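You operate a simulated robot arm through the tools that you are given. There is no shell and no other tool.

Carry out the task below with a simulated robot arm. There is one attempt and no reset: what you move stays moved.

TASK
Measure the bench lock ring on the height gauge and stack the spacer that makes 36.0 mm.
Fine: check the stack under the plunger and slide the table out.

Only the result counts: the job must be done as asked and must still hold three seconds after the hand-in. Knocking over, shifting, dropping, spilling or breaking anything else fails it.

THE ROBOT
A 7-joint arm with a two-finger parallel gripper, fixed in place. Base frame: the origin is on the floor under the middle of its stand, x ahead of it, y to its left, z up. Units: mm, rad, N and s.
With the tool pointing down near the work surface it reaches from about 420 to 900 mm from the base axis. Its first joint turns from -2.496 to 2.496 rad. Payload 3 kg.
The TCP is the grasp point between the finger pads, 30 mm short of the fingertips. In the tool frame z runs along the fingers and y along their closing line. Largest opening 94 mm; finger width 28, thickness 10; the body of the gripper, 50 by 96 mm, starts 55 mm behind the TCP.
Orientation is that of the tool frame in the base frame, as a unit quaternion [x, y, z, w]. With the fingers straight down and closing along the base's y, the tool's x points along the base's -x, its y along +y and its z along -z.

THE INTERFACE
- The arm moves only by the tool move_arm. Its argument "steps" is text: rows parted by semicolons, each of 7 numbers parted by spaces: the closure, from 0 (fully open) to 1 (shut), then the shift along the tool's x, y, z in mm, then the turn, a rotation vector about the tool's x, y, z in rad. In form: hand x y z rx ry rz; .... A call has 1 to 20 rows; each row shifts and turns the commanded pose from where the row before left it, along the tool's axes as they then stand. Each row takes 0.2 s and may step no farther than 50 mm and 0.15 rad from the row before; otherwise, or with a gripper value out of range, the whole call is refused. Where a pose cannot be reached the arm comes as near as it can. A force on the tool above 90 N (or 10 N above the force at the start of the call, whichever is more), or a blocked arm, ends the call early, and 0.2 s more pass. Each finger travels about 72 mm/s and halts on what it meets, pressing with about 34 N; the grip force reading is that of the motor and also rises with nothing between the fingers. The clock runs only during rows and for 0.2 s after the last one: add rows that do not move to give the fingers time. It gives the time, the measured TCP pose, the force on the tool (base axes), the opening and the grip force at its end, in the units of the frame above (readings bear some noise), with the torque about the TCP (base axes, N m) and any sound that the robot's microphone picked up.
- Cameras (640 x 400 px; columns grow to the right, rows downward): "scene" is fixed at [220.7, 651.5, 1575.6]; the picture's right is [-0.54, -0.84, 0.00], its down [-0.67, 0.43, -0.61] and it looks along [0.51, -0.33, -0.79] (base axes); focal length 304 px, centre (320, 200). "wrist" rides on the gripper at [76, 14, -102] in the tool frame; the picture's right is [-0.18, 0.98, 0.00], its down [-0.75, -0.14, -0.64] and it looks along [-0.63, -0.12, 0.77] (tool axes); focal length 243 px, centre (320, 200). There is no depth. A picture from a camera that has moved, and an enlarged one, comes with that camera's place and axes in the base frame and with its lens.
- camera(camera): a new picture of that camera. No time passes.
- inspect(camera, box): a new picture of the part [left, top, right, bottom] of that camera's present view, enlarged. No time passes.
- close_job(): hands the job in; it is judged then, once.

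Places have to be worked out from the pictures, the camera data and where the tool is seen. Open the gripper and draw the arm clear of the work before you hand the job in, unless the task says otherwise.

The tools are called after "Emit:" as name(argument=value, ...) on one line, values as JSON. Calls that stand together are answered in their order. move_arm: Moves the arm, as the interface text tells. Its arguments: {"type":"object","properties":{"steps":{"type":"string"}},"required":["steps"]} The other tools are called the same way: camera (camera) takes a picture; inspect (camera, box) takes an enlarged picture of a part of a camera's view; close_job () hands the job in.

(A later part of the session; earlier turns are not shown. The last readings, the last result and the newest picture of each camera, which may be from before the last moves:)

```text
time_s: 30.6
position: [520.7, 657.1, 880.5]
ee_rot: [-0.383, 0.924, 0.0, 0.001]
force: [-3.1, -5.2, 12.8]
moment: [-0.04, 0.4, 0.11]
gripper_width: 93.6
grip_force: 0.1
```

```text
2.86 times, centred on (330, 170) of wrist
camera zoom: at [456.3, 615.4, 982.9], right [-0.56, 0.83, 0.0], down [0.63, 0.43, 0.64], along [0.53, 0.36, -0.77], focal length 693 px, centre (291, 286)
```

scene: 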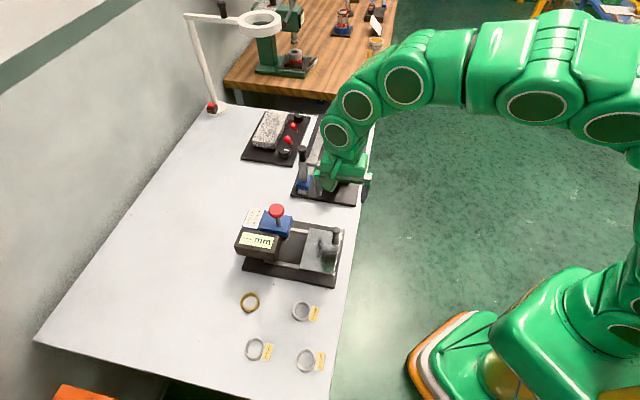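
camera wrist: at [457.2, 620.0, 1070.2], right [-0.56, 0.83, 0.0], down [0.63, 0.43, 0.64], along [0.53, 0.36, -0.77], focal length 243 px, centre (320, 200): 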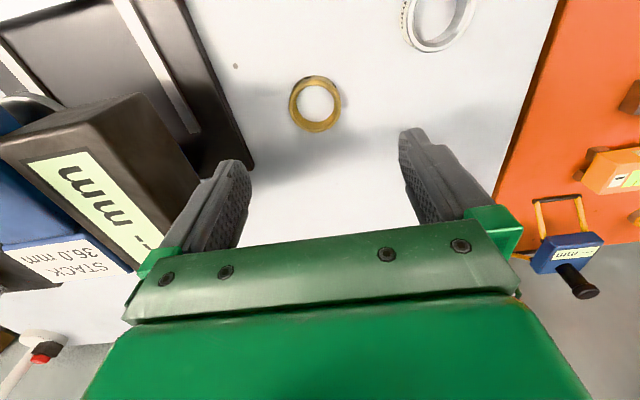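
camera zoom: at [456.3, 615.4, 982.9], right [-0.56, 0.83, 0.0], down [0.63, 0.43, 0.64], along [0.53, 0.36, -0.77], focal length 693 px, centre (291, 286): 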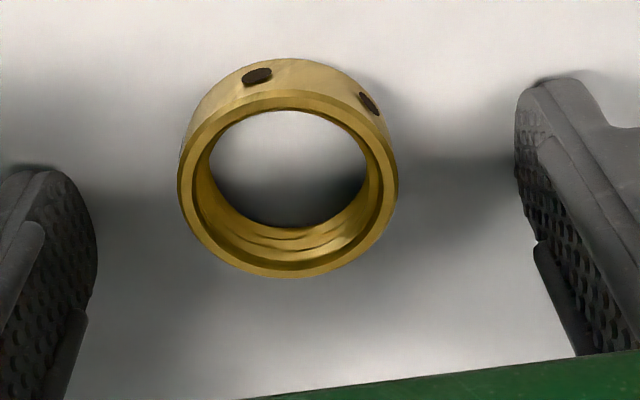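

Force z rose to 13 N: the fingertips are touching the bench at TCP z≈880, so the bench is at about 850. I'll lift 3 mm, nudge to centre, and close gently on the ring.

Emit:
move_arm(steps="0 0 0 -3 0 0 0; 0 2 1 0 0 0 0; 0.3 0 0 0 0 0 0; 0.3 0 0 0 0 0 0")

Emit:
inspect(camera="wrist", box=[220, 100, 440, 240])

```text
time_s: 31.6
position: [519.8, 659.4, 883.4]
ee_rot: [-0.382, 0.924, 0.0, 0.0]
force: [0.7, 0.5, -0.3]
moment: [0.03, 0.02, -0.01]
gripper_width: 65.6
grip_force: 0.0
```

```text
2.86 times, centred on (330, 170) of wrist
camera zoom: at [454.6, 615.3, 985.6], right [-0.56, 0.83, 0.0], down [0.63, 0.43, 0.64], along [0.53, 0.36, -0.77], focal length 693 px, centre (291, 286)
```

zoom: 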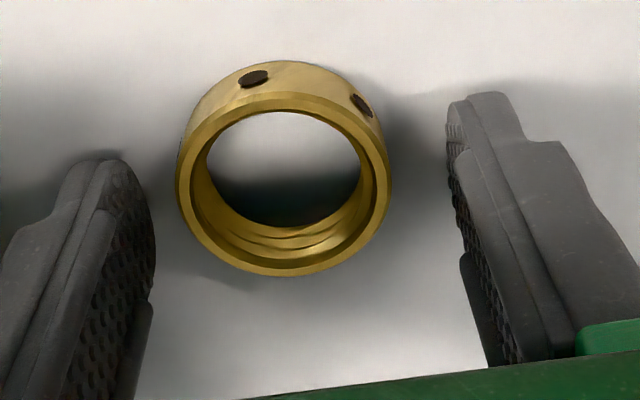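

Checking rim heights in this view, the ring spans z≈850–866 with OD ≈44 mm, consistent with the bench contact at 850. It is centred between the pads; closing now.

Emit:
move_arm(steps="0.6 0 0 0 0 0 0; 1 0 0 0 0 0 0; 1 0 0 0 0 0 0; 1 0 0 0 0 0 0; 1 0 0 0 0 0 0")

Emit:
inspect(camera="wrist", box=[220, 100, 440, 240])

```text
time_s: 32.8
position: [517.3, 658.8, 883.7]
ee_rot: [-0.383, 0.924, 0.0, 0.0]
force: [0.6, -0.5, 1.6]
moment: [0.0, -0.03, -0.01]
gripper_width: 42.6
grip_force: 34.1
```

```text
2.86 times, centred on (330, 170) of wrist
camera zoom: at [454.6, 615.3, 985.6], right [-0.56, 0.83, 0.0], down [0.63, 0.43, 0.64], along [0.53, 0.36, -0.77], focal length 693 px, centre (291, 286)
```

zoom: 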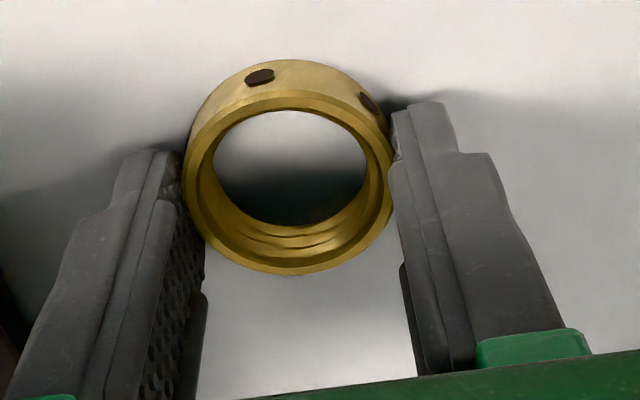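

The grip closed at 42.6 mm with 34 N: ring held, its centre ~3 mm toward -s of the TCP. I'll lift it 30 mm and check that it comes up cleanly.

Emit:
move_arm(steps="1 0 0 -5 0 0 0; 1 0 0 -10 0 0 0; 1 0 0 -15 0 0 0; 1 0 0 0 0 0 0")

Emit:
inspect(camera="wrist", box=[220, 100, 440, 240])

```text
time_s: 33.8
position: [517.7, 658.4, 913.5]
ee_rot: [-0.383, 0.924, 0.0, 0.0]
force: [0.3, -0.4, -0.5]
moment: [-0.01, 0.0, -0.03]
gripper_width: 42.7
grip_force: 34.2
```

```text
2.86 times, centred on (330, 170) of wrist
camera zoom: at [453.9, 615.4, 1016.6], right [-0.57, 0.82, 0.0], down [0.63, 0.43, 0.64], along [0.53, 0.36, -0.77], focal length 693 px, centre (291, 286)
```

zoom: 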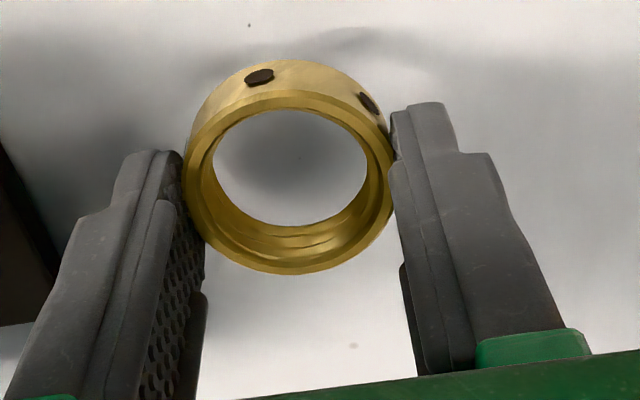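

The ring is held firmly and level. I'll lift to z≈960, travel outward then across to above the table's centre.

Emit:
move_arm(steps="1 0 0 -23 0 0 0; 1 0 0 -23 0 0 0; 1 34 0 0 0 0 0; 1 34 0 0 0 0 0; 1 34 0 0 0 0 0; 1 34 0 0 0 0 0; 1 0 -39 0 0 0 0; 1 0 -39 0 0 0 0; 1 0 -39 0 0 0 0; 1 0 -39 0 0 0 0; 1 0 0 0 0 0 0")

Emit:
camera(camera="wrist")

Emit:
inspect(camera="scene", box=[230, 180, 370, 280])

```text
time_s: 36.2
position: [531.8, 451.3, 960.8]
ee_rot: [-0.383, 0.924, 0.0, 0.0]
force: [-0.3, -0.2, -0.8]
moment: [-0.05, -0.02, -0.01]
gripper_width: 42.3
grip_force: 34.2
```

```text
taken
camera wrist: at [468.1, 408.8, 1064.1], right [-0.57, 0.83, 0.0], down [0.63, 0.43, 0.64], along [0.53, 0.36, -0.77], focal length 243 px, centre (320, 200)
```

wrist: 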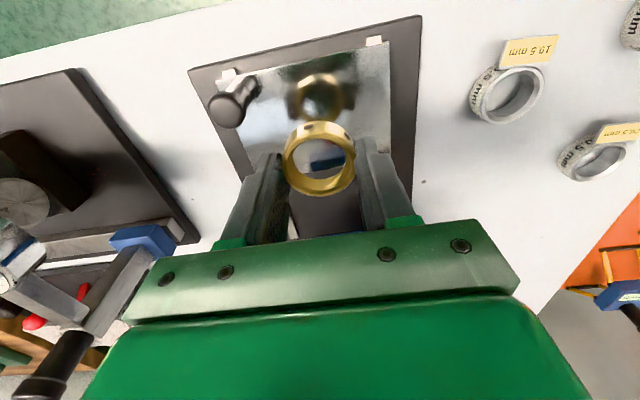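

```text
4.00 times, centred on (300, 230) of scene
camera zoom: at [220.7, 651.5, 1575.6], right [-0.54, -0.84, 0.0], down [-0.67, 0.43, -0.61], along [0.51, -0.33, -0.79], focal length 1215 px, centre (400, 80)
```

zoom: 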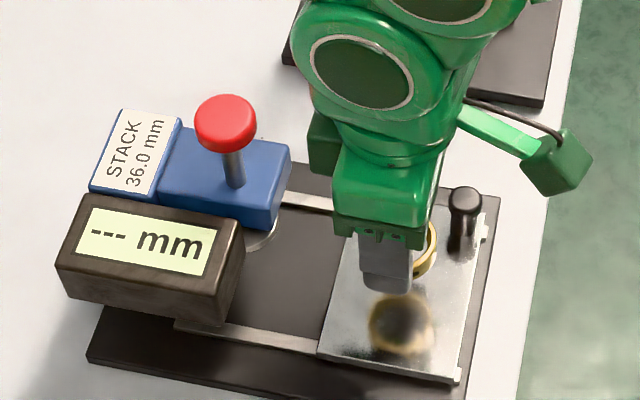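

The ring hangs over the mirror-like table. I'll zoom the wrist view to check where it sits relative to the table edges.

Emit:
inspect(camera="wrist", box=[190, 20, 420, 200])

```text
2.22 times, centred on (305, 110) of wrist
camera zoom: at [468.1, 408.8, 1064.1], right [-0.57, 0.83, 0.0], down [0.63, 0.43, 0.64], along [0.53, 0.36, -0.77], focal length 539 px, centre (353, 400)
```

zoom: 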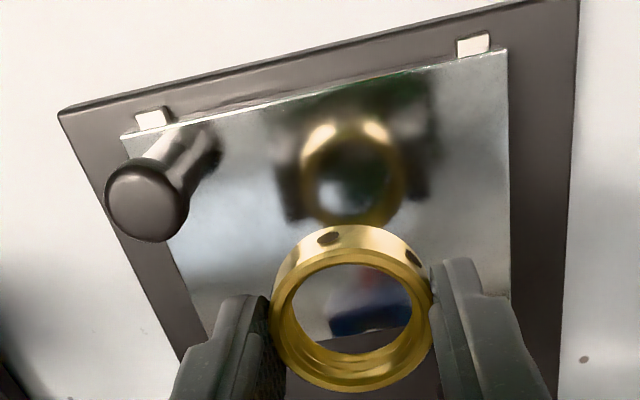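

Relative to the table edges in this view the ring needs about 4.5 mm more across (-n) and 2 mm inward to be centred. I'll shift that and lower 35 mm.

Emit:
move_arm(steps="1 -2 -4.5 5 0 0 0; 1 0 0 10 0 0 0; 1 0 0 10 0 0 0; 1 0 0 8 0 0 0; 1 0 0 0 0 0 0")

Emit:
inspect(camera="wrist", box=[190, 20, 420, 200])

Emit:
inspect(camera="scene", box=[280, 220, 360, 290])

```text
time_s: 37.4
position: [536.0, 451.1, 927.1]
ee_rot: [-0.383, 0.924, 0.0, 0.0]
force: [0.7, 0.1, -0.8]
moment: [0.03, 0.0, -0.01]
gripper_width: 42.9
grip_force: 33.3
```

```text
2.22 times, centred on (305, 110) of wrist
camera zoom: at [472.3, 407.4, 1029.6], right [-0.57, 0.82, 0.0], down [0.63, 0.43, 0.64], along [0.53, 0.36, -0.77], focal length 539 px, centre (353, 400)
```

zoom: 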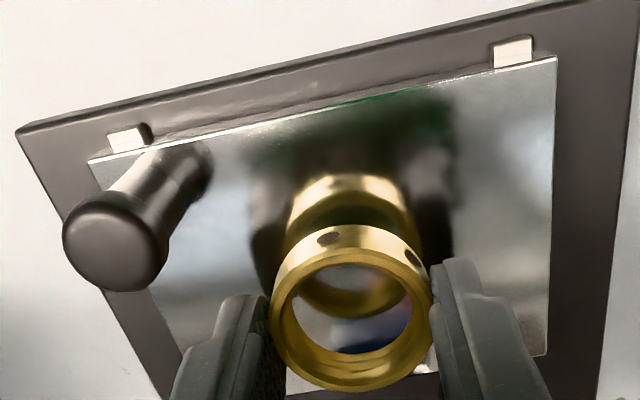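

```text
5.71 times, centred on (320, 255) of scene
camera zoom: at [220.7, 651.5, 1575.6], right [-0.54, -0.84, 0.0], down [-0.67, 0.43, -0.61], along [0.51, -0.33, -0.79], focal length 1735 px, centre (320, -114)
```

zoom: 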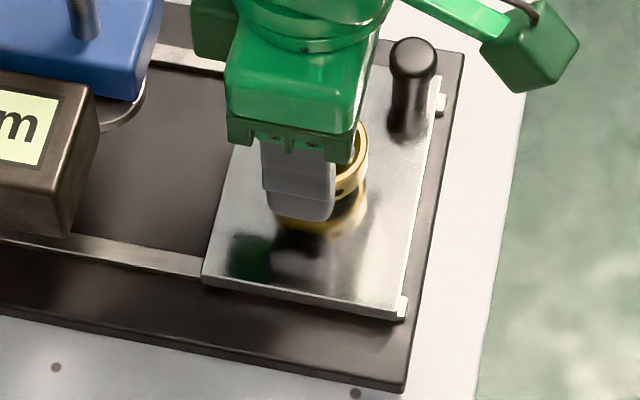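

The ring is centred on the table within ~2 mm (table centre s≈693, n≈-61). I'll lower in small steps and watch for the contact force.

Emit:
move_arm(steps="1 0 0 3 0 0 0; 1 0 0 2 0 0 0; 1 0 0 0 0 0 0")

Emit:
inspect(camera="wrist", box=[220, 80, 440, 220])

```text
time_s: 38.2
position: [535.5, 451.3, 921.6]
ee_rot: [-0.382, 0.924, -0.001, -0.001]
force: [-0.1, 0.1, -0.9]
moment: [-0.01, -0.01, 0.01]
gripper_width: 42.6
grip_force: 34.1
```

```text
2.86 times, centred on (330, 150) of wrist
camera zoom: at [472.6, 407.2, 1024.1], right [-0.57, 0.82, 0.0], down [0.63, 0.43, 0.64], along [0.53, 0.36, -0.77], focal length 693 px, centre (291, 343)
```

zoom: 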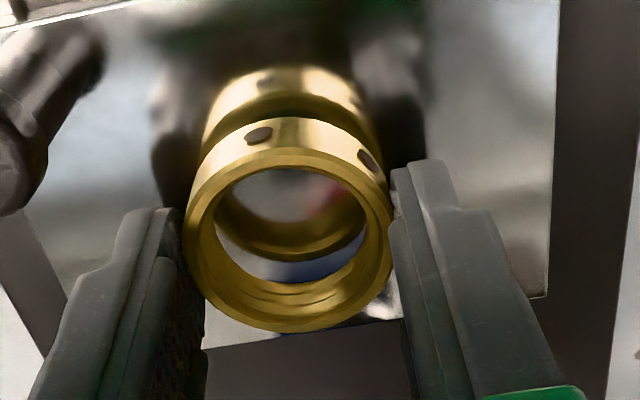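

The ring's bottom edge is only a few millimetres above its reflection. I'll lower 1 mm per row.

Emit:
move_arm(steps="1 0 0 1 0 0 0; 1 0 0 1 0 0 0; 1 0 0 0 0 0 0")

Emit:
inspect(camera="wrist", box=[280, 80, 380, 160])

```text
time_s: 39.0
position: [536.0, 450.6, 918.7]
ee_rot: [-0.382, 0.924, 0.0, 0.0]
force: [-0.3, 0.7, -0.9]
moment: [0.03, 0.0, -0.01]
gripper_width: 42.5
grip_force: 33.9
```

```text
5.00 times, centred on (330, 120) of wrist
camera zoom: at [472.5, 407.3, 1021.9], right [-0.57, 0.82, 0.0], down [0.63, 0.43, 0.64], along [0.53, 0.36, -0.77], focal length 1213 px, centre (270, 600)
```

zoom: 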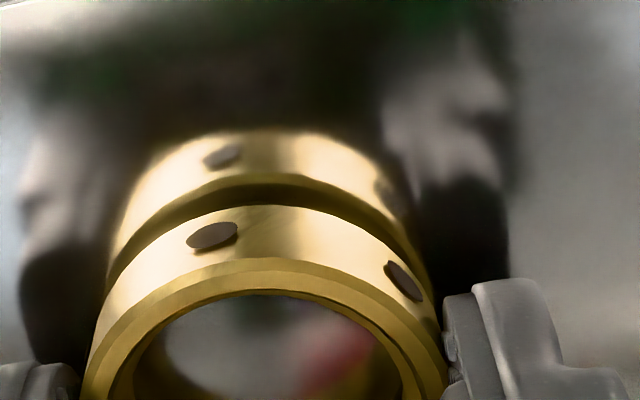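

By the mirror image the gap is still about 4 mm. I'll lower 3 mm more and re-check.

Emit:
move_arm(steps="1 0 0 1 0 0 0; 1 0 0 1 0 0 0; 1 0 0 1 0 0 0; 1 0 0 0 0 0 0")

Emit:
inspect(camera="wrist", box=[280, 80, 380, 160])

```text
time_s: 40.0
position: [536.7, 451.6, 915.3]
ee_rot: [-0.382, 0.924, 0.0, 0.0]
force: [0.1, 0.6, 0.4]
moment: [-0.01, -0.04, 0.01]
gripper_width: 42.6
grip_force: 34.2
```

```text
5.00 times, centred on (330, 120) of wrist
camera zoom: at [472.8, 407.5, 1019.5], right [-0.57, 0.82, 0.0], down [0.63, 0.43, 0.64], along [0.53, 0.36, -0.77], focal length 1213 px, centre (270, 600)
```

zoom: 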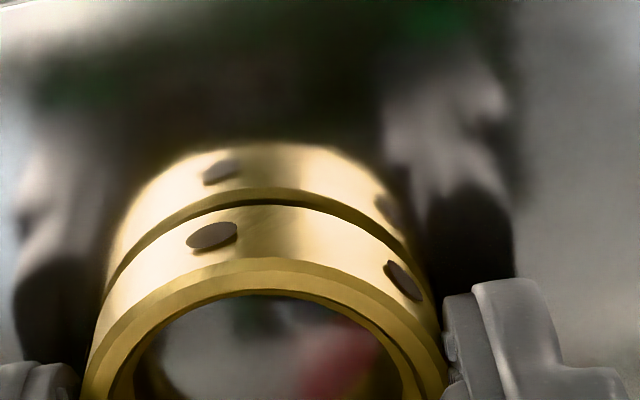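

The gap is now about 1 mm. I'll lower in half-millimetre rows until the force shows contact.

Emit:
move_arm(steps="1 0 0 0.5 0 0 0; 1 0 0 0.5 0 0 0; 1 0 0 0 0 0 0")

Emit:
inspect(camera="wrist", box=[280, 80, 380, 160])

```text
time_s: 40.8
position: [536.9, 450.4, 916.2]
ee_rot: [-0.383, 0.924, 0.0, 0.0]
force: [0.6, 0.0, -1.9]
moment: [0.0, 0.01, -0.03]
gripper_width: 42.4
grip_force: 34.1
```

```text
5.00 times, centred on (330, 120) of wrist
camera zoom: at [473.2, 407.2, 1018.5], right [-0.56, 0.83, 0.0], down [0.63, 0.43, 0.64], along [0.53, 0.36, -0.77], focal length 1213 px, centre (270, 600)
```

zoom: 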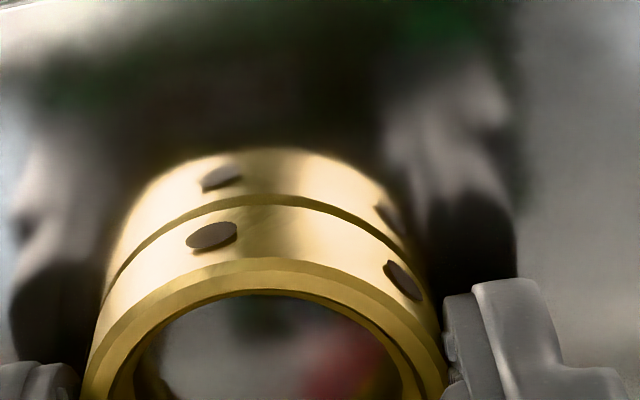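

Emit:
move_arm(steps="1 0 0 0.4 0 0 0; 1 0 0 0.4 0 0 0; 1 0 0 0 0 0 0")

Emit:
inspect(camera="wrist", box=[280, 80, 380, 160])

```text
time_s: 41.6
position: [536.7, 449.3, 914.5]
ee_rot: [-0.383, 0.924, 0.0, 0.0]
force: [0.3, -1.0, 0.4]
moment: [0.0, -0.05, 0.0]
gripper_width: 42.5
grip_force: 33.5
```

```text
5.00 times, centred on (330, 120) of wrist
camera zoom: at [472.9, 407.2, 1017.8], right [-0.56, 0.83, 0.0], down [0.63, 0.43, 0.64], along [0.53, 0.36, -0.77], focal length 1213 px, centre (270, 600)
```

zoom: 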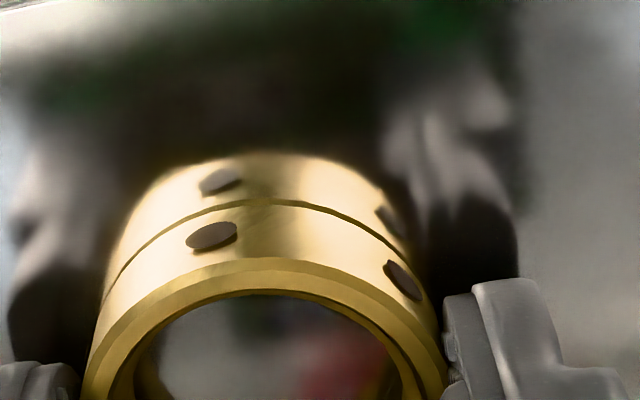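

Almost touching. One more half millimetre to confirm contact.

Emit:
move_arm(steps="1 0 0 0.5 0 0 0; 1 0 0 0 0 0 0")

Emit:
inspect(camera="wrist", box=[280, 80, 380, 160])

```text
time_s: 42.2
position: [537.2, 449.8, 914.9]
ee_rot: [-0.383, 0.924, 0.001, 0.001]
force: [0.0, -0.3, 12.0]
moment: [-0.08, 0.09, -0.1]
gripper_width: 42.6
grip_force: 33.8
```

```text
5.00 times, centred on (330, 120) of wrist
camera zoom: at [472.9, 407.1, 1017.7], right [-0.57, 0.82, 0.0], down [0.63, 0.43, 0.64], along [0.53, 0.36, -0.77], focal length 1213 px, centre (270, 600)
```

zoom: 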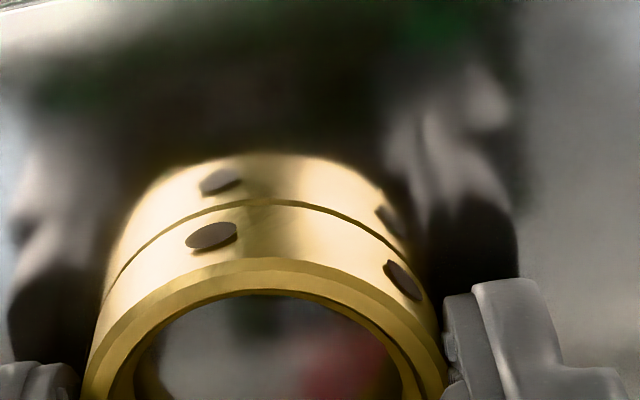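

Contact confirmed (12 N, table top ≈881). I'll open the fingers moderately to release the ring.

Emit:
move_arm(steps="0.5 0 0 0 0 0 0; 0.4 0 0 0 0 0 0; 0.4 0 0 0 0 0 0; 0.4 0 0 0 0 0 0")

Emit:
inspect(camera="wrist", box=[220, 80, 440, 220])

```text
time_s: 43.2
position: [536.4, 450.7, 914.1]
ee_rot: [-0.382, 0.924, 0.0, 0.0]
force: [-0.2, -0.2, -0.2]
moment: [0.0, -0.01, -0.03]
gripper_width: 56.4
grip_force: 0.1
```

```text
2.86 times, centred on (330, 150) of wrist
camera zoom: at [472.8, 406.9, 1017.2], right [-0.56, 0.83, 0.0], down [0.63, 0.43, 0.64], along [0.53, 0.36, -0.77], focal length 693 px, centre (291, 343)
```

zoom: 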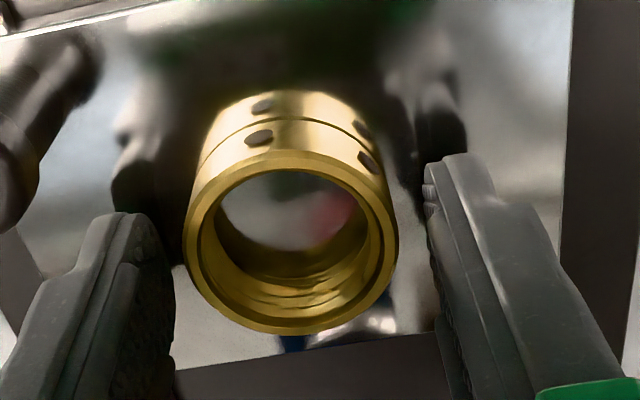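

The ring stands on the table and the fingers are free. I'll raise straight up, turn to the closing-along-slide orientation and move beside the handle's lane.

Emit:
move_arm(steps="0.4 0 0 -20 0 0 0; 0.4 0 0 -20 0 0 0; 0.4 0 0 -20 0 0 0; 0.6 0 0 0 0 0 0.131; 0.6 0 0 0 0 0 0.131; 0.6 0 0 0 0 0 0.131; 0.6 0 0 0 0 0 0.131; 0.6 0 0 0 0 0 0.131; 0.6 0 0 0 0 0 0.131; 0.6 0 0 0 0 0 0.131; 0.6 0 0 0 0 0 0.131; 0.6 0 0 0 0 0 0.131; 0.6 0 0 0 0 0 0.131; 0.6 0 0 0 0 0 0.131; 0.6 0 0 0 0 0 0.130; 0.6 -29 -18 0 0 0 0; 0.6 -29 -18 0 0 0 0; 0.6 0 0 0 0 0 0")

Emit:
camera(camera="wrist")

Emit:
inspect(camera="scene", box=[220, 190, 360, 290])

```text
time_s: 47.0
position: [552.9, 385.6, 972.9]
ee_rot: [0.382, 0.924, 0.0, 0.0]
force: [0.0, 0.3, 0.1]
moment: [0.03, 0.01, 0.01]
gripper_width: 37.5
grip_force: 0.1
```

```text
taken
camera wrist: at [510.2, 448.6, 1075.1], right [0.83, 0.56, 0.0], down [0.43, -0.63, 0.64], along [0.36, -0.53, -0.77], focal length 243 px, centre (320, 200)
```

wrist: 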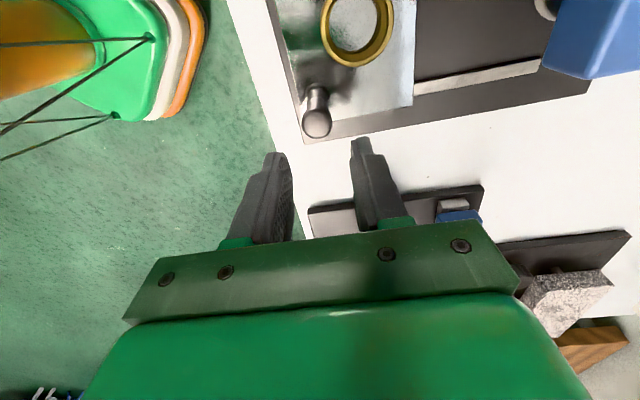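

```text
4.00 times, centred on (290, 240) of scene
camera zoom: at [220.7, 651.5, 1575.6], right [-0.54, -0.84, 0.0], down [-0.67, 0.43, -0.61], along [0.51, -0.33, -0.79], focal length 1215 px, centre (440, 40)
```

zoom: 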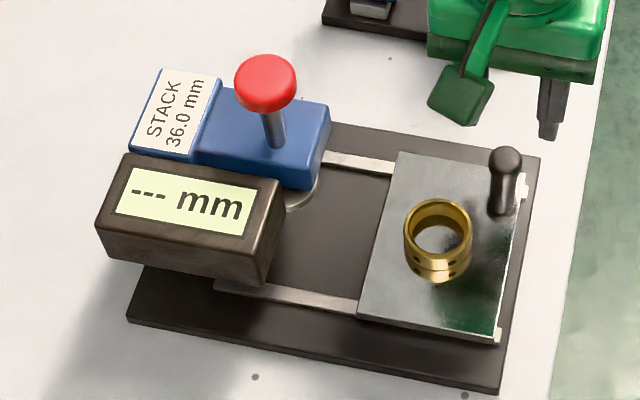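

The ring sits upright and near the table's centre. Now I'll tilt the hand 0.7 rad so its body and camera lean well away from the head and knob.

Emit:
move_arm(steps="0.6 0 0 0 0 0.14 0; 0.6 0 0 0 0 0.14 0; 0.6 0 0 0 0 0.14 0; 0.6 0 0 0 0 0.14 0; 0.6 0 0 0 0 0.14 0; 0.6 0 0 0 0 0 0")

Emit:
camera(camera="wrist")

Emit:
camera(camera="scene")

```text
time_s: 48.4
position: [552.5, 383.7, 973.8]
ee_rot: [0.36, 0.867, 0.131, -0.318]
force: [-0.3, 0.3, -0.4]
moment: [-0.02, -0.02, 0.01]
gripper_width: 37.6
grip_force: 0.0
```

```text
taken
camera wrist: at [567.9, 388.7, 1101.3], right [0.79, 0.6, -0.12], down [0.6, -0.8, 0.0], along [-0.09, -0.07, -0.99], focal length 243 px, centre (320, 200)
```

wrist: 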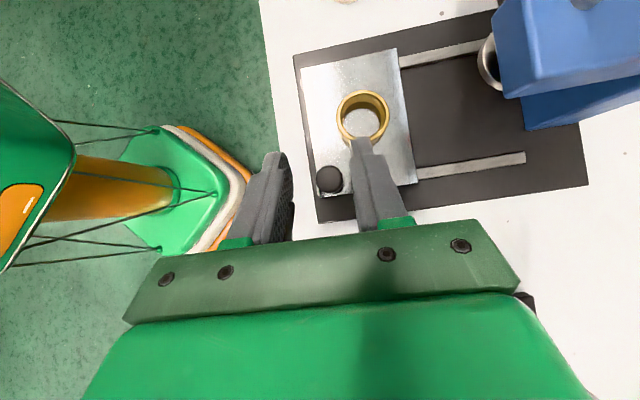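

```text
taken
```

scene: 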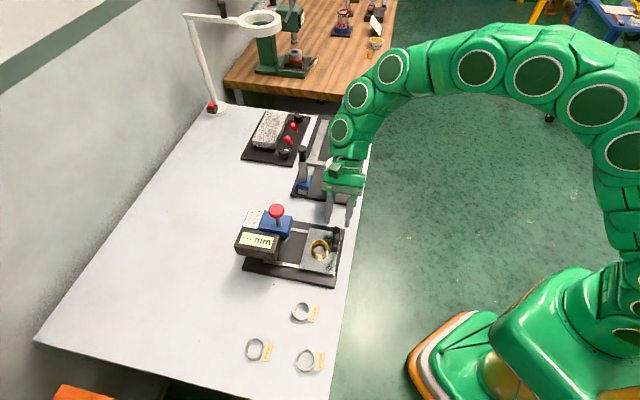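

The straight-down view shows the ring centred on the table and the handle between the finger lanes. I'll go straight down (in the tilted tool's axes) to straddle the handle knob.

Emit:
move_arm(steps="0.6 -11.4 0 13.5 0 0 0; 0.6 -11.4 0 13.5 0 0 0; 0.6 -11.3 0 13.5 0 0 0; 0.6 0 0 0 0 0 0")

Emit:
camera(camera="wrist")

Emit:
inspect(camera="scene", box=[280, 200, 360, 260])

```text
time_s: 49.4
position: [552.2, 382.9, 922.7]
ee_rot: [0.36, 0.867, 0.133, -0.317]
force: [0.2, -0.9, 0.1]
moment: [0.01, -0.03, 0.03]
gripper_width: 37.7
grip_force: 0.1
```

```text
taken
camera wrist: at [567.7, 388.5, 1049.4], right [0.8, 0.59, -0.12], down [0.6, -0.8, 0.01], along [-0.09, -0.08, -0.99], focal length 243 px, centre (320, 200)
```

wrist: 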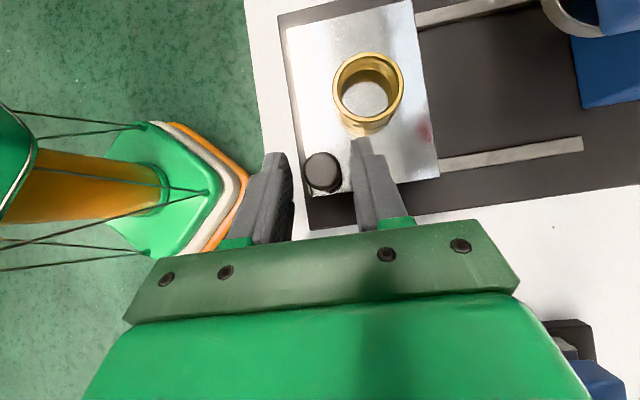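

```text
6.67 times, centred on (320, 230) of scene
camera zoom: at [220.7, 651.5, 1575.6], right [-0.54, -0.84, 0.0], down [-0.67, 0.43, -0.61], along [0.51, -0.33, -0.79], focal length 2024 px, centre (320, 0)
```

zoom: 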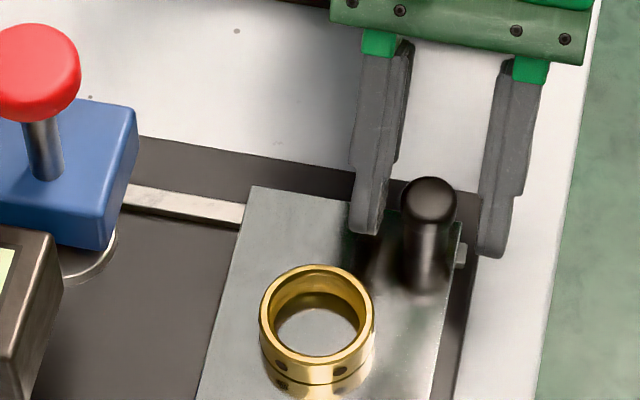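

The fingertips are level with the knob; I'll advance 5 mm along the fingers for more hold, then close.

Emit:
move_arm(steps="0.6 0 0 5 0 0 0; 0.8 0 0 0 0 0 0; 1 0 0 0 0 0 0; 1 0 0 0 0 0 0; 1 0 0 0 0 0 0")

Emit:
camera(camera="wrist")

```text
time_s: 50.6
position: [550.8, 386.2, 918.4]
ee_rot: [0.36, 0.868, 0.132, -0.317]
force: [28.5, 29.8, -0.4]
moment: [0.05, -0.39, -0.31]
gripper_width: 21.9
grip_force: 33.8
```

```text
taken
camera wrist: at [566.1, 391.4, 1046.3], right [0.8, 0.59, -0.12], down [0.6, -0.8, 0.01], along [-0.09, -0.07, -0.99], focal length 243 px, centre (320, 200)
```

wrist: 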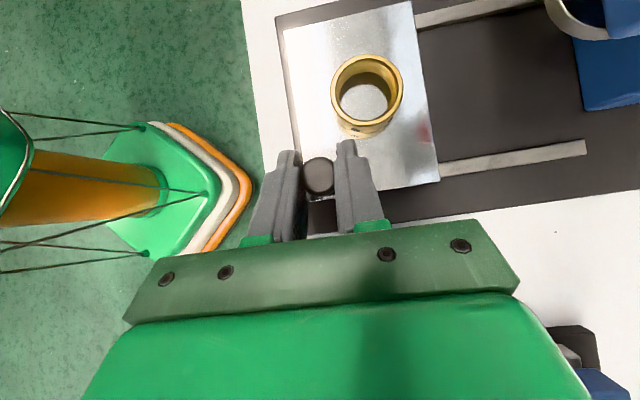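

Holding the handle; the 41 N along the slide says the table is against its outer stop with me slightly off. I'll ease 2 mm inward and read the force.

Emit:
move_arm(steps="1 0 1 0 0 0 0; 1 0 1 0 0 0 0; 1 0 0 0 0 0 0")

Emit:
inspect(camera="scene", box=[220, 190, 360, 290])

```text
time_s: 51.4
position: [550.2, 386.9, 917.2]
ee_rot: [0.359, 0.867, 0.131, -0.319]
force: [2.2, -4.3, 22.1]
moment: [0.47, -0.16, 0.11]
gripper_width: 21.7
grip_force: 33.8
```

```text
4.00 times, centred on (290, 240) of scene
camera zoom: at [220.7, 651.5, 1575.6], right [-0.54, -0.84, 0.0], down [-0.67, 0.43, -0.61], along [0.51, -0.33, -0.79], focal length 1215 px, centre (440, 40)
```

zoom: 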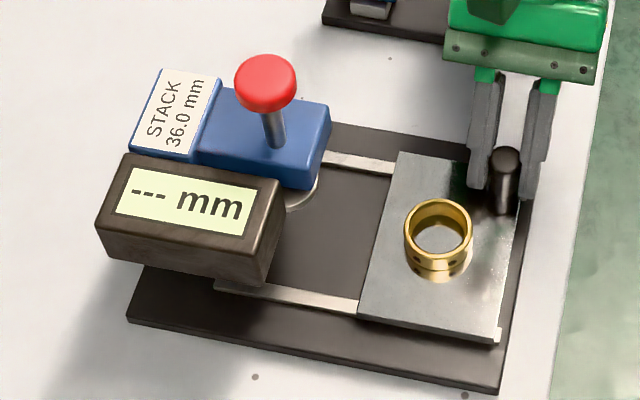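

The along-slide load is gone; there's 22 N vertical, so I'll ease up slightly and begin sliding in slowly.

Emit:
move_arm(steps="1 0.4 2 -0.5 0 0 0; 1 0 4 0 0 0 0; 1 0 5 0 0 0 0; 1 0 5 0 0 0 0; 1 0 5 0 0 0 0; 1 0 5 0 0 0 0; 1 0 4 0 0 0 0; 1 0 0 0 0 0 0")

Emit:
inspect(camera="scene", box=[220, 190, 360, 290])

```text
time_s: 53.2
position: [572.6, 408.4, 918.8]
ee_rot: [0.36, 0.868, 0.131, -0.316]
force: [8.7, -10.9, 15.6]
moment: [-0.82, -0.15, 0.02]
gripper_width: 21.6
grip_force: 33.8
```

```text
4.00 times, centred on (290, 240) of scene
camera zoom: at [220.7, 651.5, 1575.6], right [-0.54, -0.84, 0.0], down [-0.67, 0.43, -0.61], along [0.51, -0.33, -0.79], focal length 1215 px, centre (440, 40)
```

zoom: 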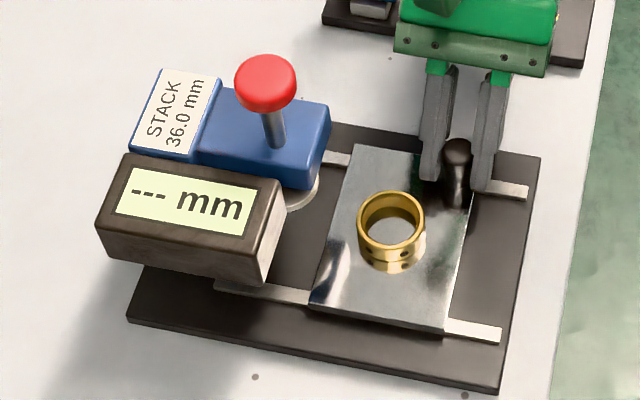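

The table and ring slide in together; the gauge hasn't moved. I'll ease the small side load and continue 40 mm.

Emit:
move_arm(steps="1 0 5 -0.5 0 0 0; 1 0 5 0 0 0 0; 1 0 5 0 0 0 0; 1 0 5 0 0 0 0; 1 0 5 0 0 0 0; 1 0 5 0 0 0 0; 1 0 5 0 0 0 0; 1 0 5 0 0 0 0; 1 0 0 0 0 0 0")

Emit:
inspect(camera="scene", box=[220, 190, 360, 290])

Emit:
camera(camera="wrist")

```text
time_s: 55.2
position: [600.1, 437.8, 918.9]
ee_rot: [0.36, 0.868, 0.13, -0.317]
force: [-14.5, 12.4, 0.0]
moment: [0.53, -0.17, 0.02]
gripper_width: 22.0
grip_force: 34.3
```

```text
4.00 times, centred on (290, 240) of scene
camera zoom: at [220.7, 651.5, 1575.6], right [-0.54, -0.84, 0.0], down [-0.67, 0.43, -0.61], along [0.51, -0.33, -0.79], focal length 1215 px, centre (440, 40)
```

zoom: 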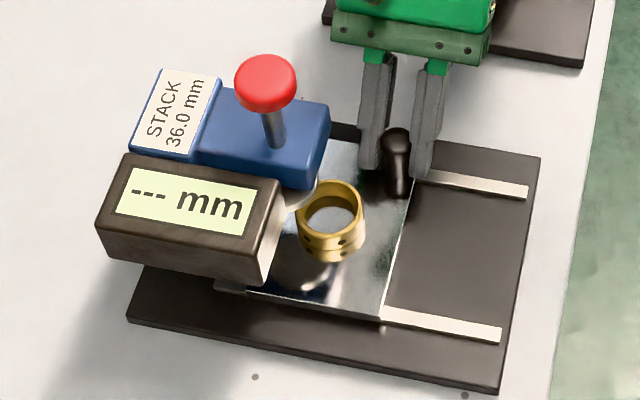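

```text
taken
camera wrist: at [616.5, 442.6, 1046.4], right [0.79, 0.6, -0.12], down [0.6, -0.8, 0.01], along [-0.09, -0.08, -0.99], focal length 243 px, centre (320, 200)
```

wrist: 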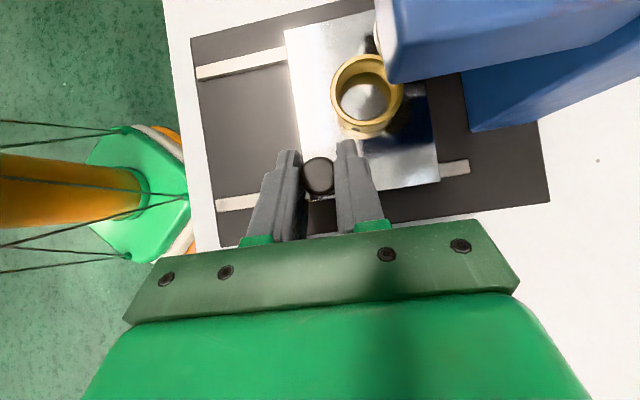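

Clear of the knob now with the leaned hand. I'll continue inward 20 mm with a tiny side correction.

Emit:
move_arm(steps="1 0.3 5 0.2 0 0 0; 1 0 5 0 0 0 0; 1 0 5 0 0 0 0; 1 0 5 0 0 0 0; 1 0 0 0 0 0 0")

Emit:
inspect(camera="scene", box=[220, 190, 360, 290])

Emit:
camera(camera="wrist")

```text
time_s: 56.4
position: [614.6, 452.1, 919.2]
ee_rot: [0.36, 0.868, 0.131, -0.316]
force: [-10.7, 13.4, -0.2]
moment: [0.99, 0.19, 0.0]
gripper_width: 21.8
grip_force: 34.4
```

```text
4.00 times, centred on (290, 240) of scene
camera zoom: at [220.7, 651.5, 1575.6], right [-0.54, -0.84, 0.0], down [-0.67, 0.43, -0.61], along [0.51, -0.33, -0.79], focal length 1215 px, centre (440, 40)
```

zoom: 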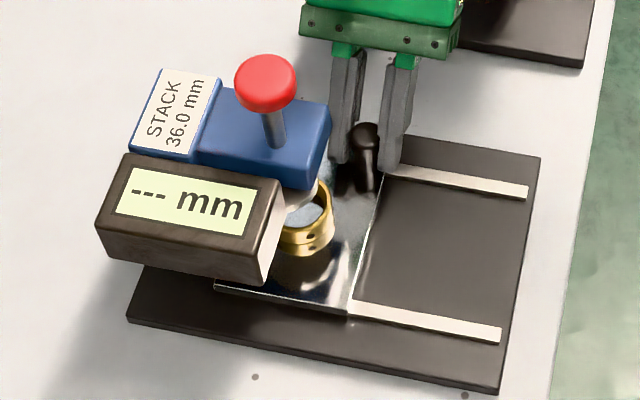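

```text
taken
camera wrist: at [631.1, 457.1, 1046.7], right [0.79, 0.59, -0.12], down [0.6, -0.8, 0.01], along [-0.09, -0.08, -0.99], focal length 243 px, centre (320, 200)
```

wrist: 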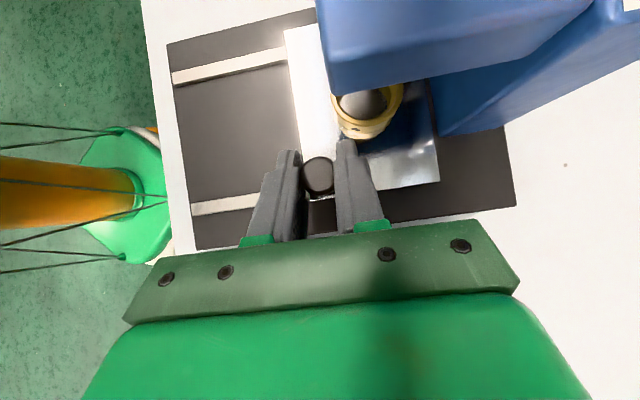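

Travel so far ≈91 mm; the ring should be about 5 mm short of the plunger axis. I'll step in 2 mm at a time, watching for the inner stop.

Emit:
move_arm(steps="1 0.3 2 0.2 0 0 0; 1 0 2 0 0 0 0; 1 0 2 0 0 0 0; 1 0 0 0 0 0 0")

Emit:
inspect(camera="scene", box=[230, 195, 310, 245])

Emit:
inspect(camera="wrist", box=[240, 0, 460, 220])

```text
time_s: 57.4
position: [616.9, 454.3, 918.7]
ee_rot: [0.359, 0.868, 0.129, -0.318]
force: [-46.5, -34.4, -0.1]
moment: [-0.68, 0.28, 0.37]
gripper_width: 21.7
grip_force: 33.5
```

```text
8.00 times, centred on (270, 220) of scene
camera zoom: at [220.7, 651.5, 1575.6], right [-0.54, -0.84, 0.0], down [-0.67, 0.43, -0.61], along [0.51, -0.33, -0.79], focal length 2429 px, centre (720, 40)
```

zoom: 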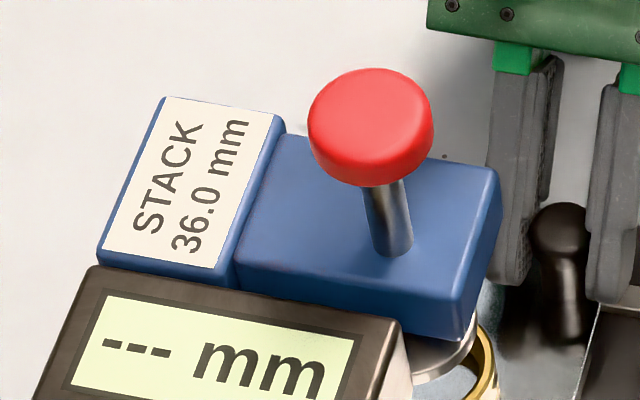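

```text
1.82 times, centred on (350, 110) of wrist
camera zoom: at [633.9, 459.8, 1046.7], right [0.79, 0.6, -0.12], down [0.6, -0.8, 0.01], along [-0.09, -0.08, -0.99], focal length 441 px, centre (266, 364)
```

zoom: 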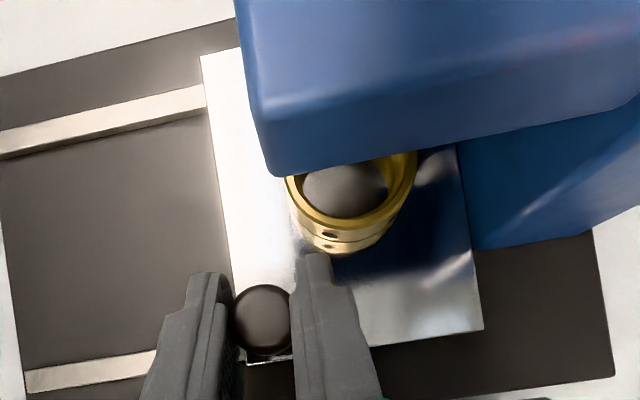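

A 57 N push-back along the slide shows the table is against its inner stop, with the ring under the plunger. I'll ease back 2.5 mm of command to unload without pulling the table off the stop.

Emit:
move_arm(steps="1 0 -1.2 0 0 0 0; 1 0 -1 0 0 0 0; 1 0 0 0 0 0 0")

Emit:
inspect(camera="scene", box=[220, 190, 360, 290])

```text
time_s: 58.2
position: [619.0, 454.9, 918.8]
ee_rot: [0.36, 0.868, 0.132, -0.316]
force: [-12.4, -18.5, -0.7]
moment: [-0.61, 0.88, 0.01]
gripper_width: 21.4
grip_force: 33.6
```

```text
4.00 times, centred on (290, 240) of scene
camera zoom: at [220.7, 651.5, 1575.6], right [-0.54, -0.84, 0.0], down [-0.67, 0.43, -0.61], along [0.51, -0.33, -0.79], focal length 1215 px, centre (440, 40)
```

zoom: 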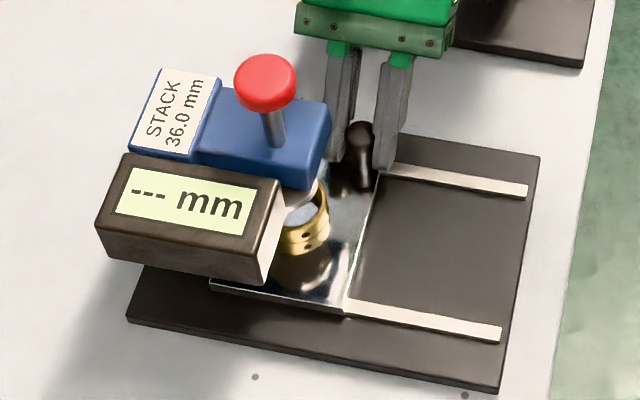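

The load is down to ~22 N and the gauge hasn't shifted. I'll open the fingers just enough to free the handle and retreat along the finger direction.

Emit:
move_arm(steps="0.7 0 0 0 0 0 0; 0.6 0 0 0 0 0 0; 0.6 0 0 0 0 0 0; 0.6 0 0 -15 0 0 0; 0.6 0 0 -30 0 0 0; 0.6 0 0 -40 0 0 0; 0.6 0 0 -40 0 0 0; 0.6 0 0 0 0 0 0")

Emit:
inspect(camera="scene", box=[220, 190, 360, 290])

Emit:
camera(camera="wrist")

```text
time_s: 60.0
position: [675.5, 397.7, 1014.5]
ee_rot: [0.36, 0.868, 0.132, -0.316]
force: [-0.4, -0.5, -0.1]
moment: [0.02, -0.01, -0.02]
gripper_width: 37.6
grip_force: 0.0
```

```text
4.00 times, centred on (290, 240) of scene
camera zoom: at [220.7, 651.5, 1575.6], right [-0.54, -0.84, 0.0], down [-0.67, 0.43, -0.61], along [0.51, -0.33, -0.79], focal length 1215 px, centre (440, 40)
```

zoom: 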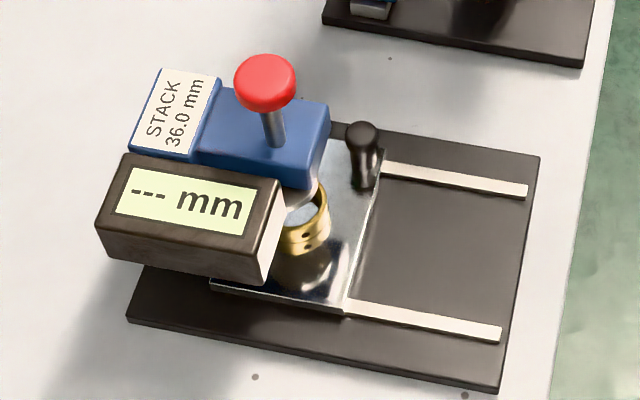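

```text
taken
camera wrist: at [691.4, 401.4, 1142.2], right [0.79, 0.59, -0.12], down [0.6, -0.8, 0.01], along [-0.09, -0.08, -0.99], focal length 243 px, centre (320, 200)
```

wrist: 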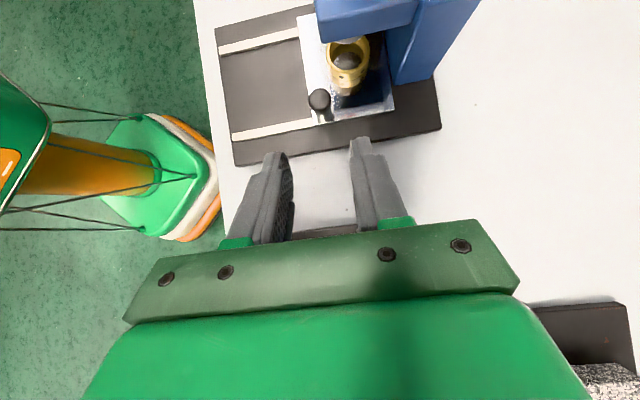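

The display still shows "---" with the ring under the foot, so the plunger has to be lowered by its red knob. I'll rise, straighten the hand, close the fingers, and move above the knob.

Emit:
move_arm(steps="0.6 24 0 -28.5 0 0 0; 0.6 24 0 -28.5 0 0 0; 0.8 24 0 -28.5 0 0 0; 1 0 0 0 0 -0.14 0; 1 0 0 0 0 -0.14 0; 1 0 0 0 0 -0.14 0; 1 0 0 0 0 -0.14 0; 1 0 0 0 0 -0.14 0; 1 34 8 0 0 0 0; 1 34 8 0 0 0 0; 1 34 8 0 0 0 0; 1 34 7 0 0 0 0; 1 0 0 0 0 0 0")

Emit:
camera(camera="wrist")

Emit:
inspect(camera="scene", box=[210, 150, 350, 250])

```text
time_s: 62.8
position: [597.9, 515.4, 1114.8]
ee_rot: [0.382, 0.924, 0.0, 0.0]
force: [0.3, -0.3, -0.2]
moment: [-0.01, 0.0, 0.03]
gripper_width: 0.0
grip_force: 32.3
out of reach, approached as far as the arm can: row 3
```

```text
taken
camera wrist: at [554.4, 579.7, 1217.6], right [0.83, 0.56, 0.0], down [0.43, -0.63, 0.64], along [0.36, -0.53, -0.77], focal length 243 px, centre (320, 200)
```

wrist: 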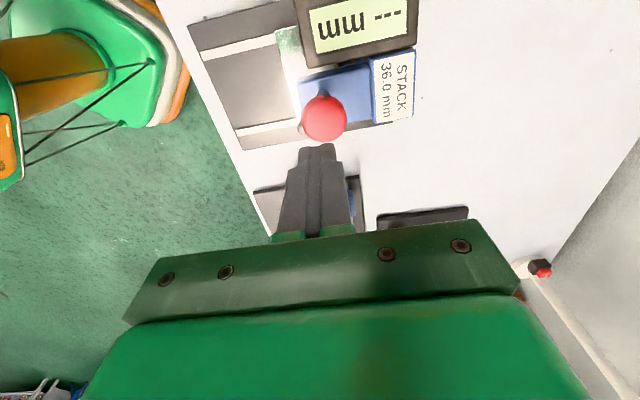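

```text
4.00 times, centred on (280, 200) of scene
camera zoom: at [220.7, 651.5, 1575.6], right [-0.54, -0.84, 0.0], down [-0.67, 0.43, -0.61], along [0.51, -0.33, -0.79], focal length 1215 px, centre (480, 200)
```

zoom: 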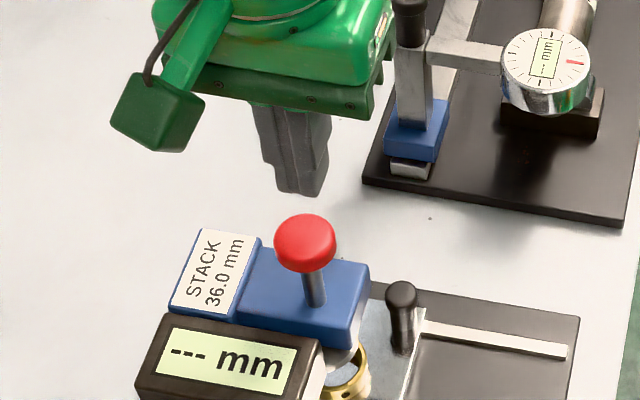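

Both cameras put the red knob at about (600,522) with its top near z≈1040. I'll centre over it and descend to just above it.

Emit:
move_arm(steps="1 3 6 15 0 0 0; 1 0 0 15 0 0 0; 1 0 0 10 0 0 0; 1 0 0 0 0 0 0")

Emit:
inspect(camera="wrist", box=[240, 60, 400, 220])

Emit:
inspect(camera="scene", box=[210, 160, 350, 260])

```text
time_s: 63.8
position: [601.1, 521.5, 1076.9]
ee_rot: [0.383, 0.924, 0.001, 0.0]
force: [0.0, 0.3, 0.3]
moment: [0.01, -0.02, 0.04]
gripper_width: 0.1
grip_force: 33.2
```

```text
2.50 times, centred on (320, 140) of wrist
camera zoom: at [557.7, 586.1, 1179.0], right [0.83, 0.56, 0.0], down [0.43, -0.63, 0.64], along [0.36, -0.53, -0.77], focal length 606 px, centre (320, 350)
```

zoom: 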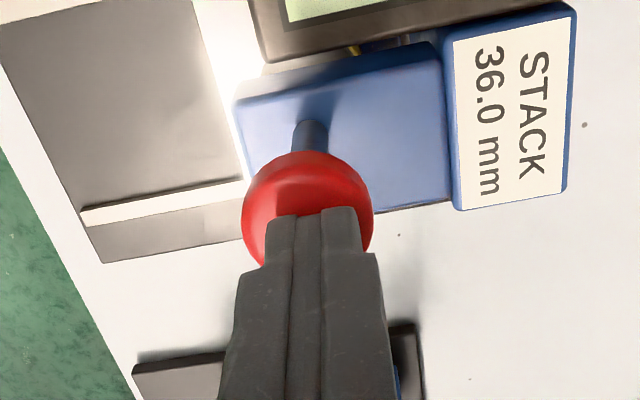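

```text
4.00 times, centred on (280, 210) of scene
camera zoom: at [220.7, 651.5, 1575.6], right [-0.54, -0.84, 0.0], down [-0.67, 0.43, -0.61], along [0.51, -0.33, -0.79], focal length 1215 px, centre (480, 160)
```

zoom: 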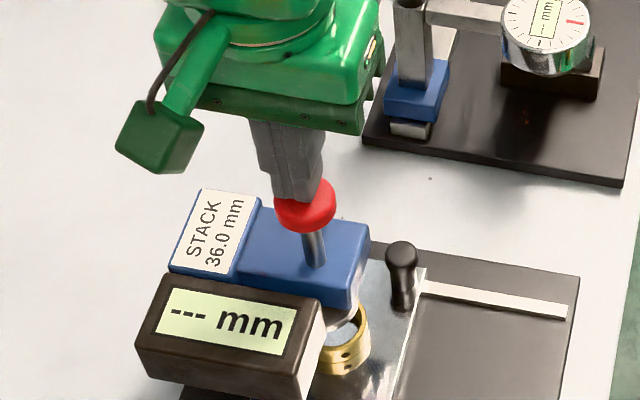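

The closed fingertips are right over the knob. I'll lower in small steps to find contact.

Emit:
move_arm(steps="1 0 0 3 0 0 0; 1 0 0 3 0 0 0; 1 0 0 2 0 0 0; 1 0 0 0 0 0 0")

Emit:
inspect(camera="scene", box=[230, 180, 330, 250])

```text
time_s: 64.8
position: [601.6, 521.4, 1068.3]
ee_rot: [0.382, 0.924, 0.001, 0.0]
force: [-0.2, -0.9, 0.6]
moment: [0.03, 0.05, -0.03]
gripper_width: 0.0
grip_force: 33.6
```

```text
5.71 times, centred on (280, 215) of scene
camera zoom: at [220.7, 651.5, 1575.6], right [-0.54, -0.84, 0.0], down [-0.67, 0.43, -0.61], along [0.51, -0.33, -0.79], focal length 1735 px, centre (549, 114)
```

zoom: 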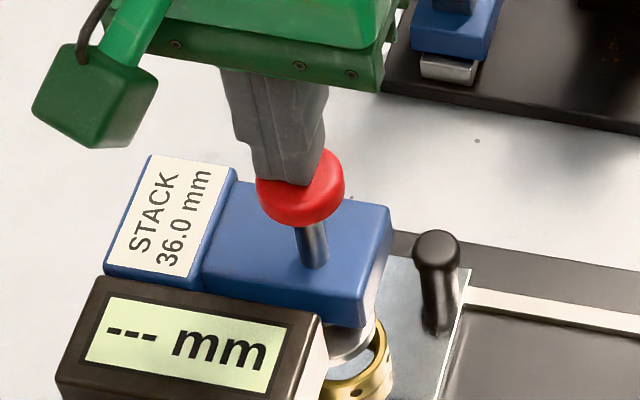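

No contact yet at tip z≈1038. I'll keep going down in 2 mm rows.

Emit:
move_arm(steps="1 0 0 2 0 0 0; 1 0 0 2 0 0 0; 1 0 0 0 0 0 0")

Emit:
inspect(camera="scene", box=[230, 180, 330, 250])

```text
time_s: 65.6
position: [603.0, 521.0, 1064.9]
ee_rot: [0.383, 0.924, 0.0, 0.0]
force: [0.4, -0.9, 2.8]
moment: [0.0, -0.01, -0.01]
gripper_width: 0.0
grip_force: 33.2
```

```text
5.71 times, centred on (280, 215) of scene
camera zoom: at [220.7, 651.5, 1575.6], right [-0.54, -0.84, 0.0], down [-0.67, 0.43, -0.61], along [0.51, -0.33, -0.79], focal length 1735 px, centre (549, 114)
```

zoom: 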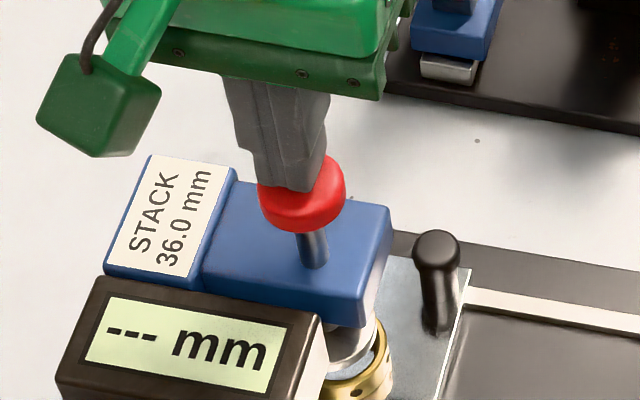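

The knob moves down with only ~3 N. I'll continue pressing gently and watch the display.

Emit:
move_arm(steps="1 0 0 3 0 0 0; 1 0 0 3 0 0 0; 1 0 0 3 0 0 0; 1 0 0 0 0 0 0")

Emit:
inspect(camera="scene", box=[230, 180, 330, 250])

```text
time_s: 66.6
position: [602.2, 521.3, 1056.2]
ee_rot: [0.383, 0.924, 0.0, 0.0]
force: [0.5, 1.9, 2.6]
moment: [0.06, -0.03, -0.04]
gripper_width: 0.0
grip_force: 32.7
```

```text
5.71 times, centred on (280, 215) of scene
camera zoom: at [220.7, 651.5, 1575.6], right [-0.54, -0.84, 0.0], down [-0.67, 0.43, -0.61], along [0.51, -0.33, -0.79], focal length 1735 px, centre (549, 114)
```

zoom: 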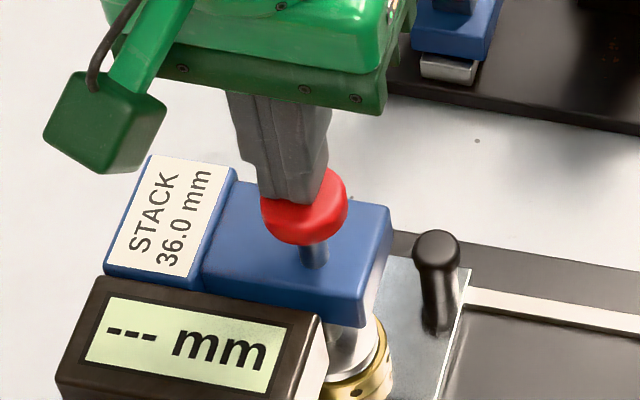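

The foot is coming down onto the ring. Another 4–6 mm in small rows.

Emit:
move_arm(steps="1 0 0 2 0 0 0; 1 0 0 2 0 0 0; 1 0 0 0 0 0 0")

Emit:
inspect(camera="scene", box=[230, 180, 330, 250])

```text
time_s: 67.4
position: [602.6, 520.6, 1050.6]
ee_rot: [0.383, 0.924, 0.0, 0.0]
force: [0.8, -1.4, 2.6]
moment: [-0.04, 0.02, -0.03]
gripper_width: 0.0
grip_force: 33.2
```

```text
5.71 times, centred on (280, 215) of scene
camera zoom: at [220.7, 651.5, 1575.6], right [-0.54, -0.84, 0.0], down [-0.67, 0.43, -0.61], along [0.51, -0.33, -0.79], focal length 1735 px, centre (549, 114)
```

zoom: 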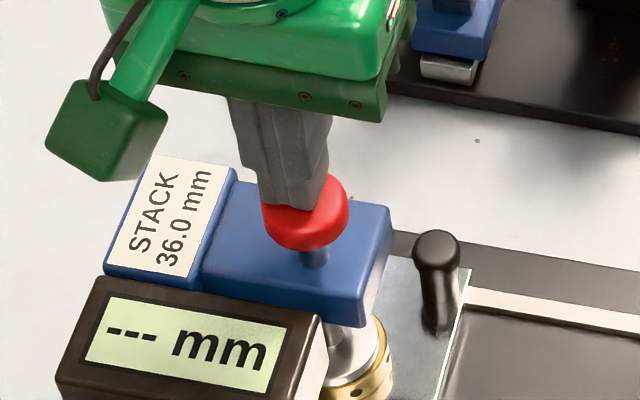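

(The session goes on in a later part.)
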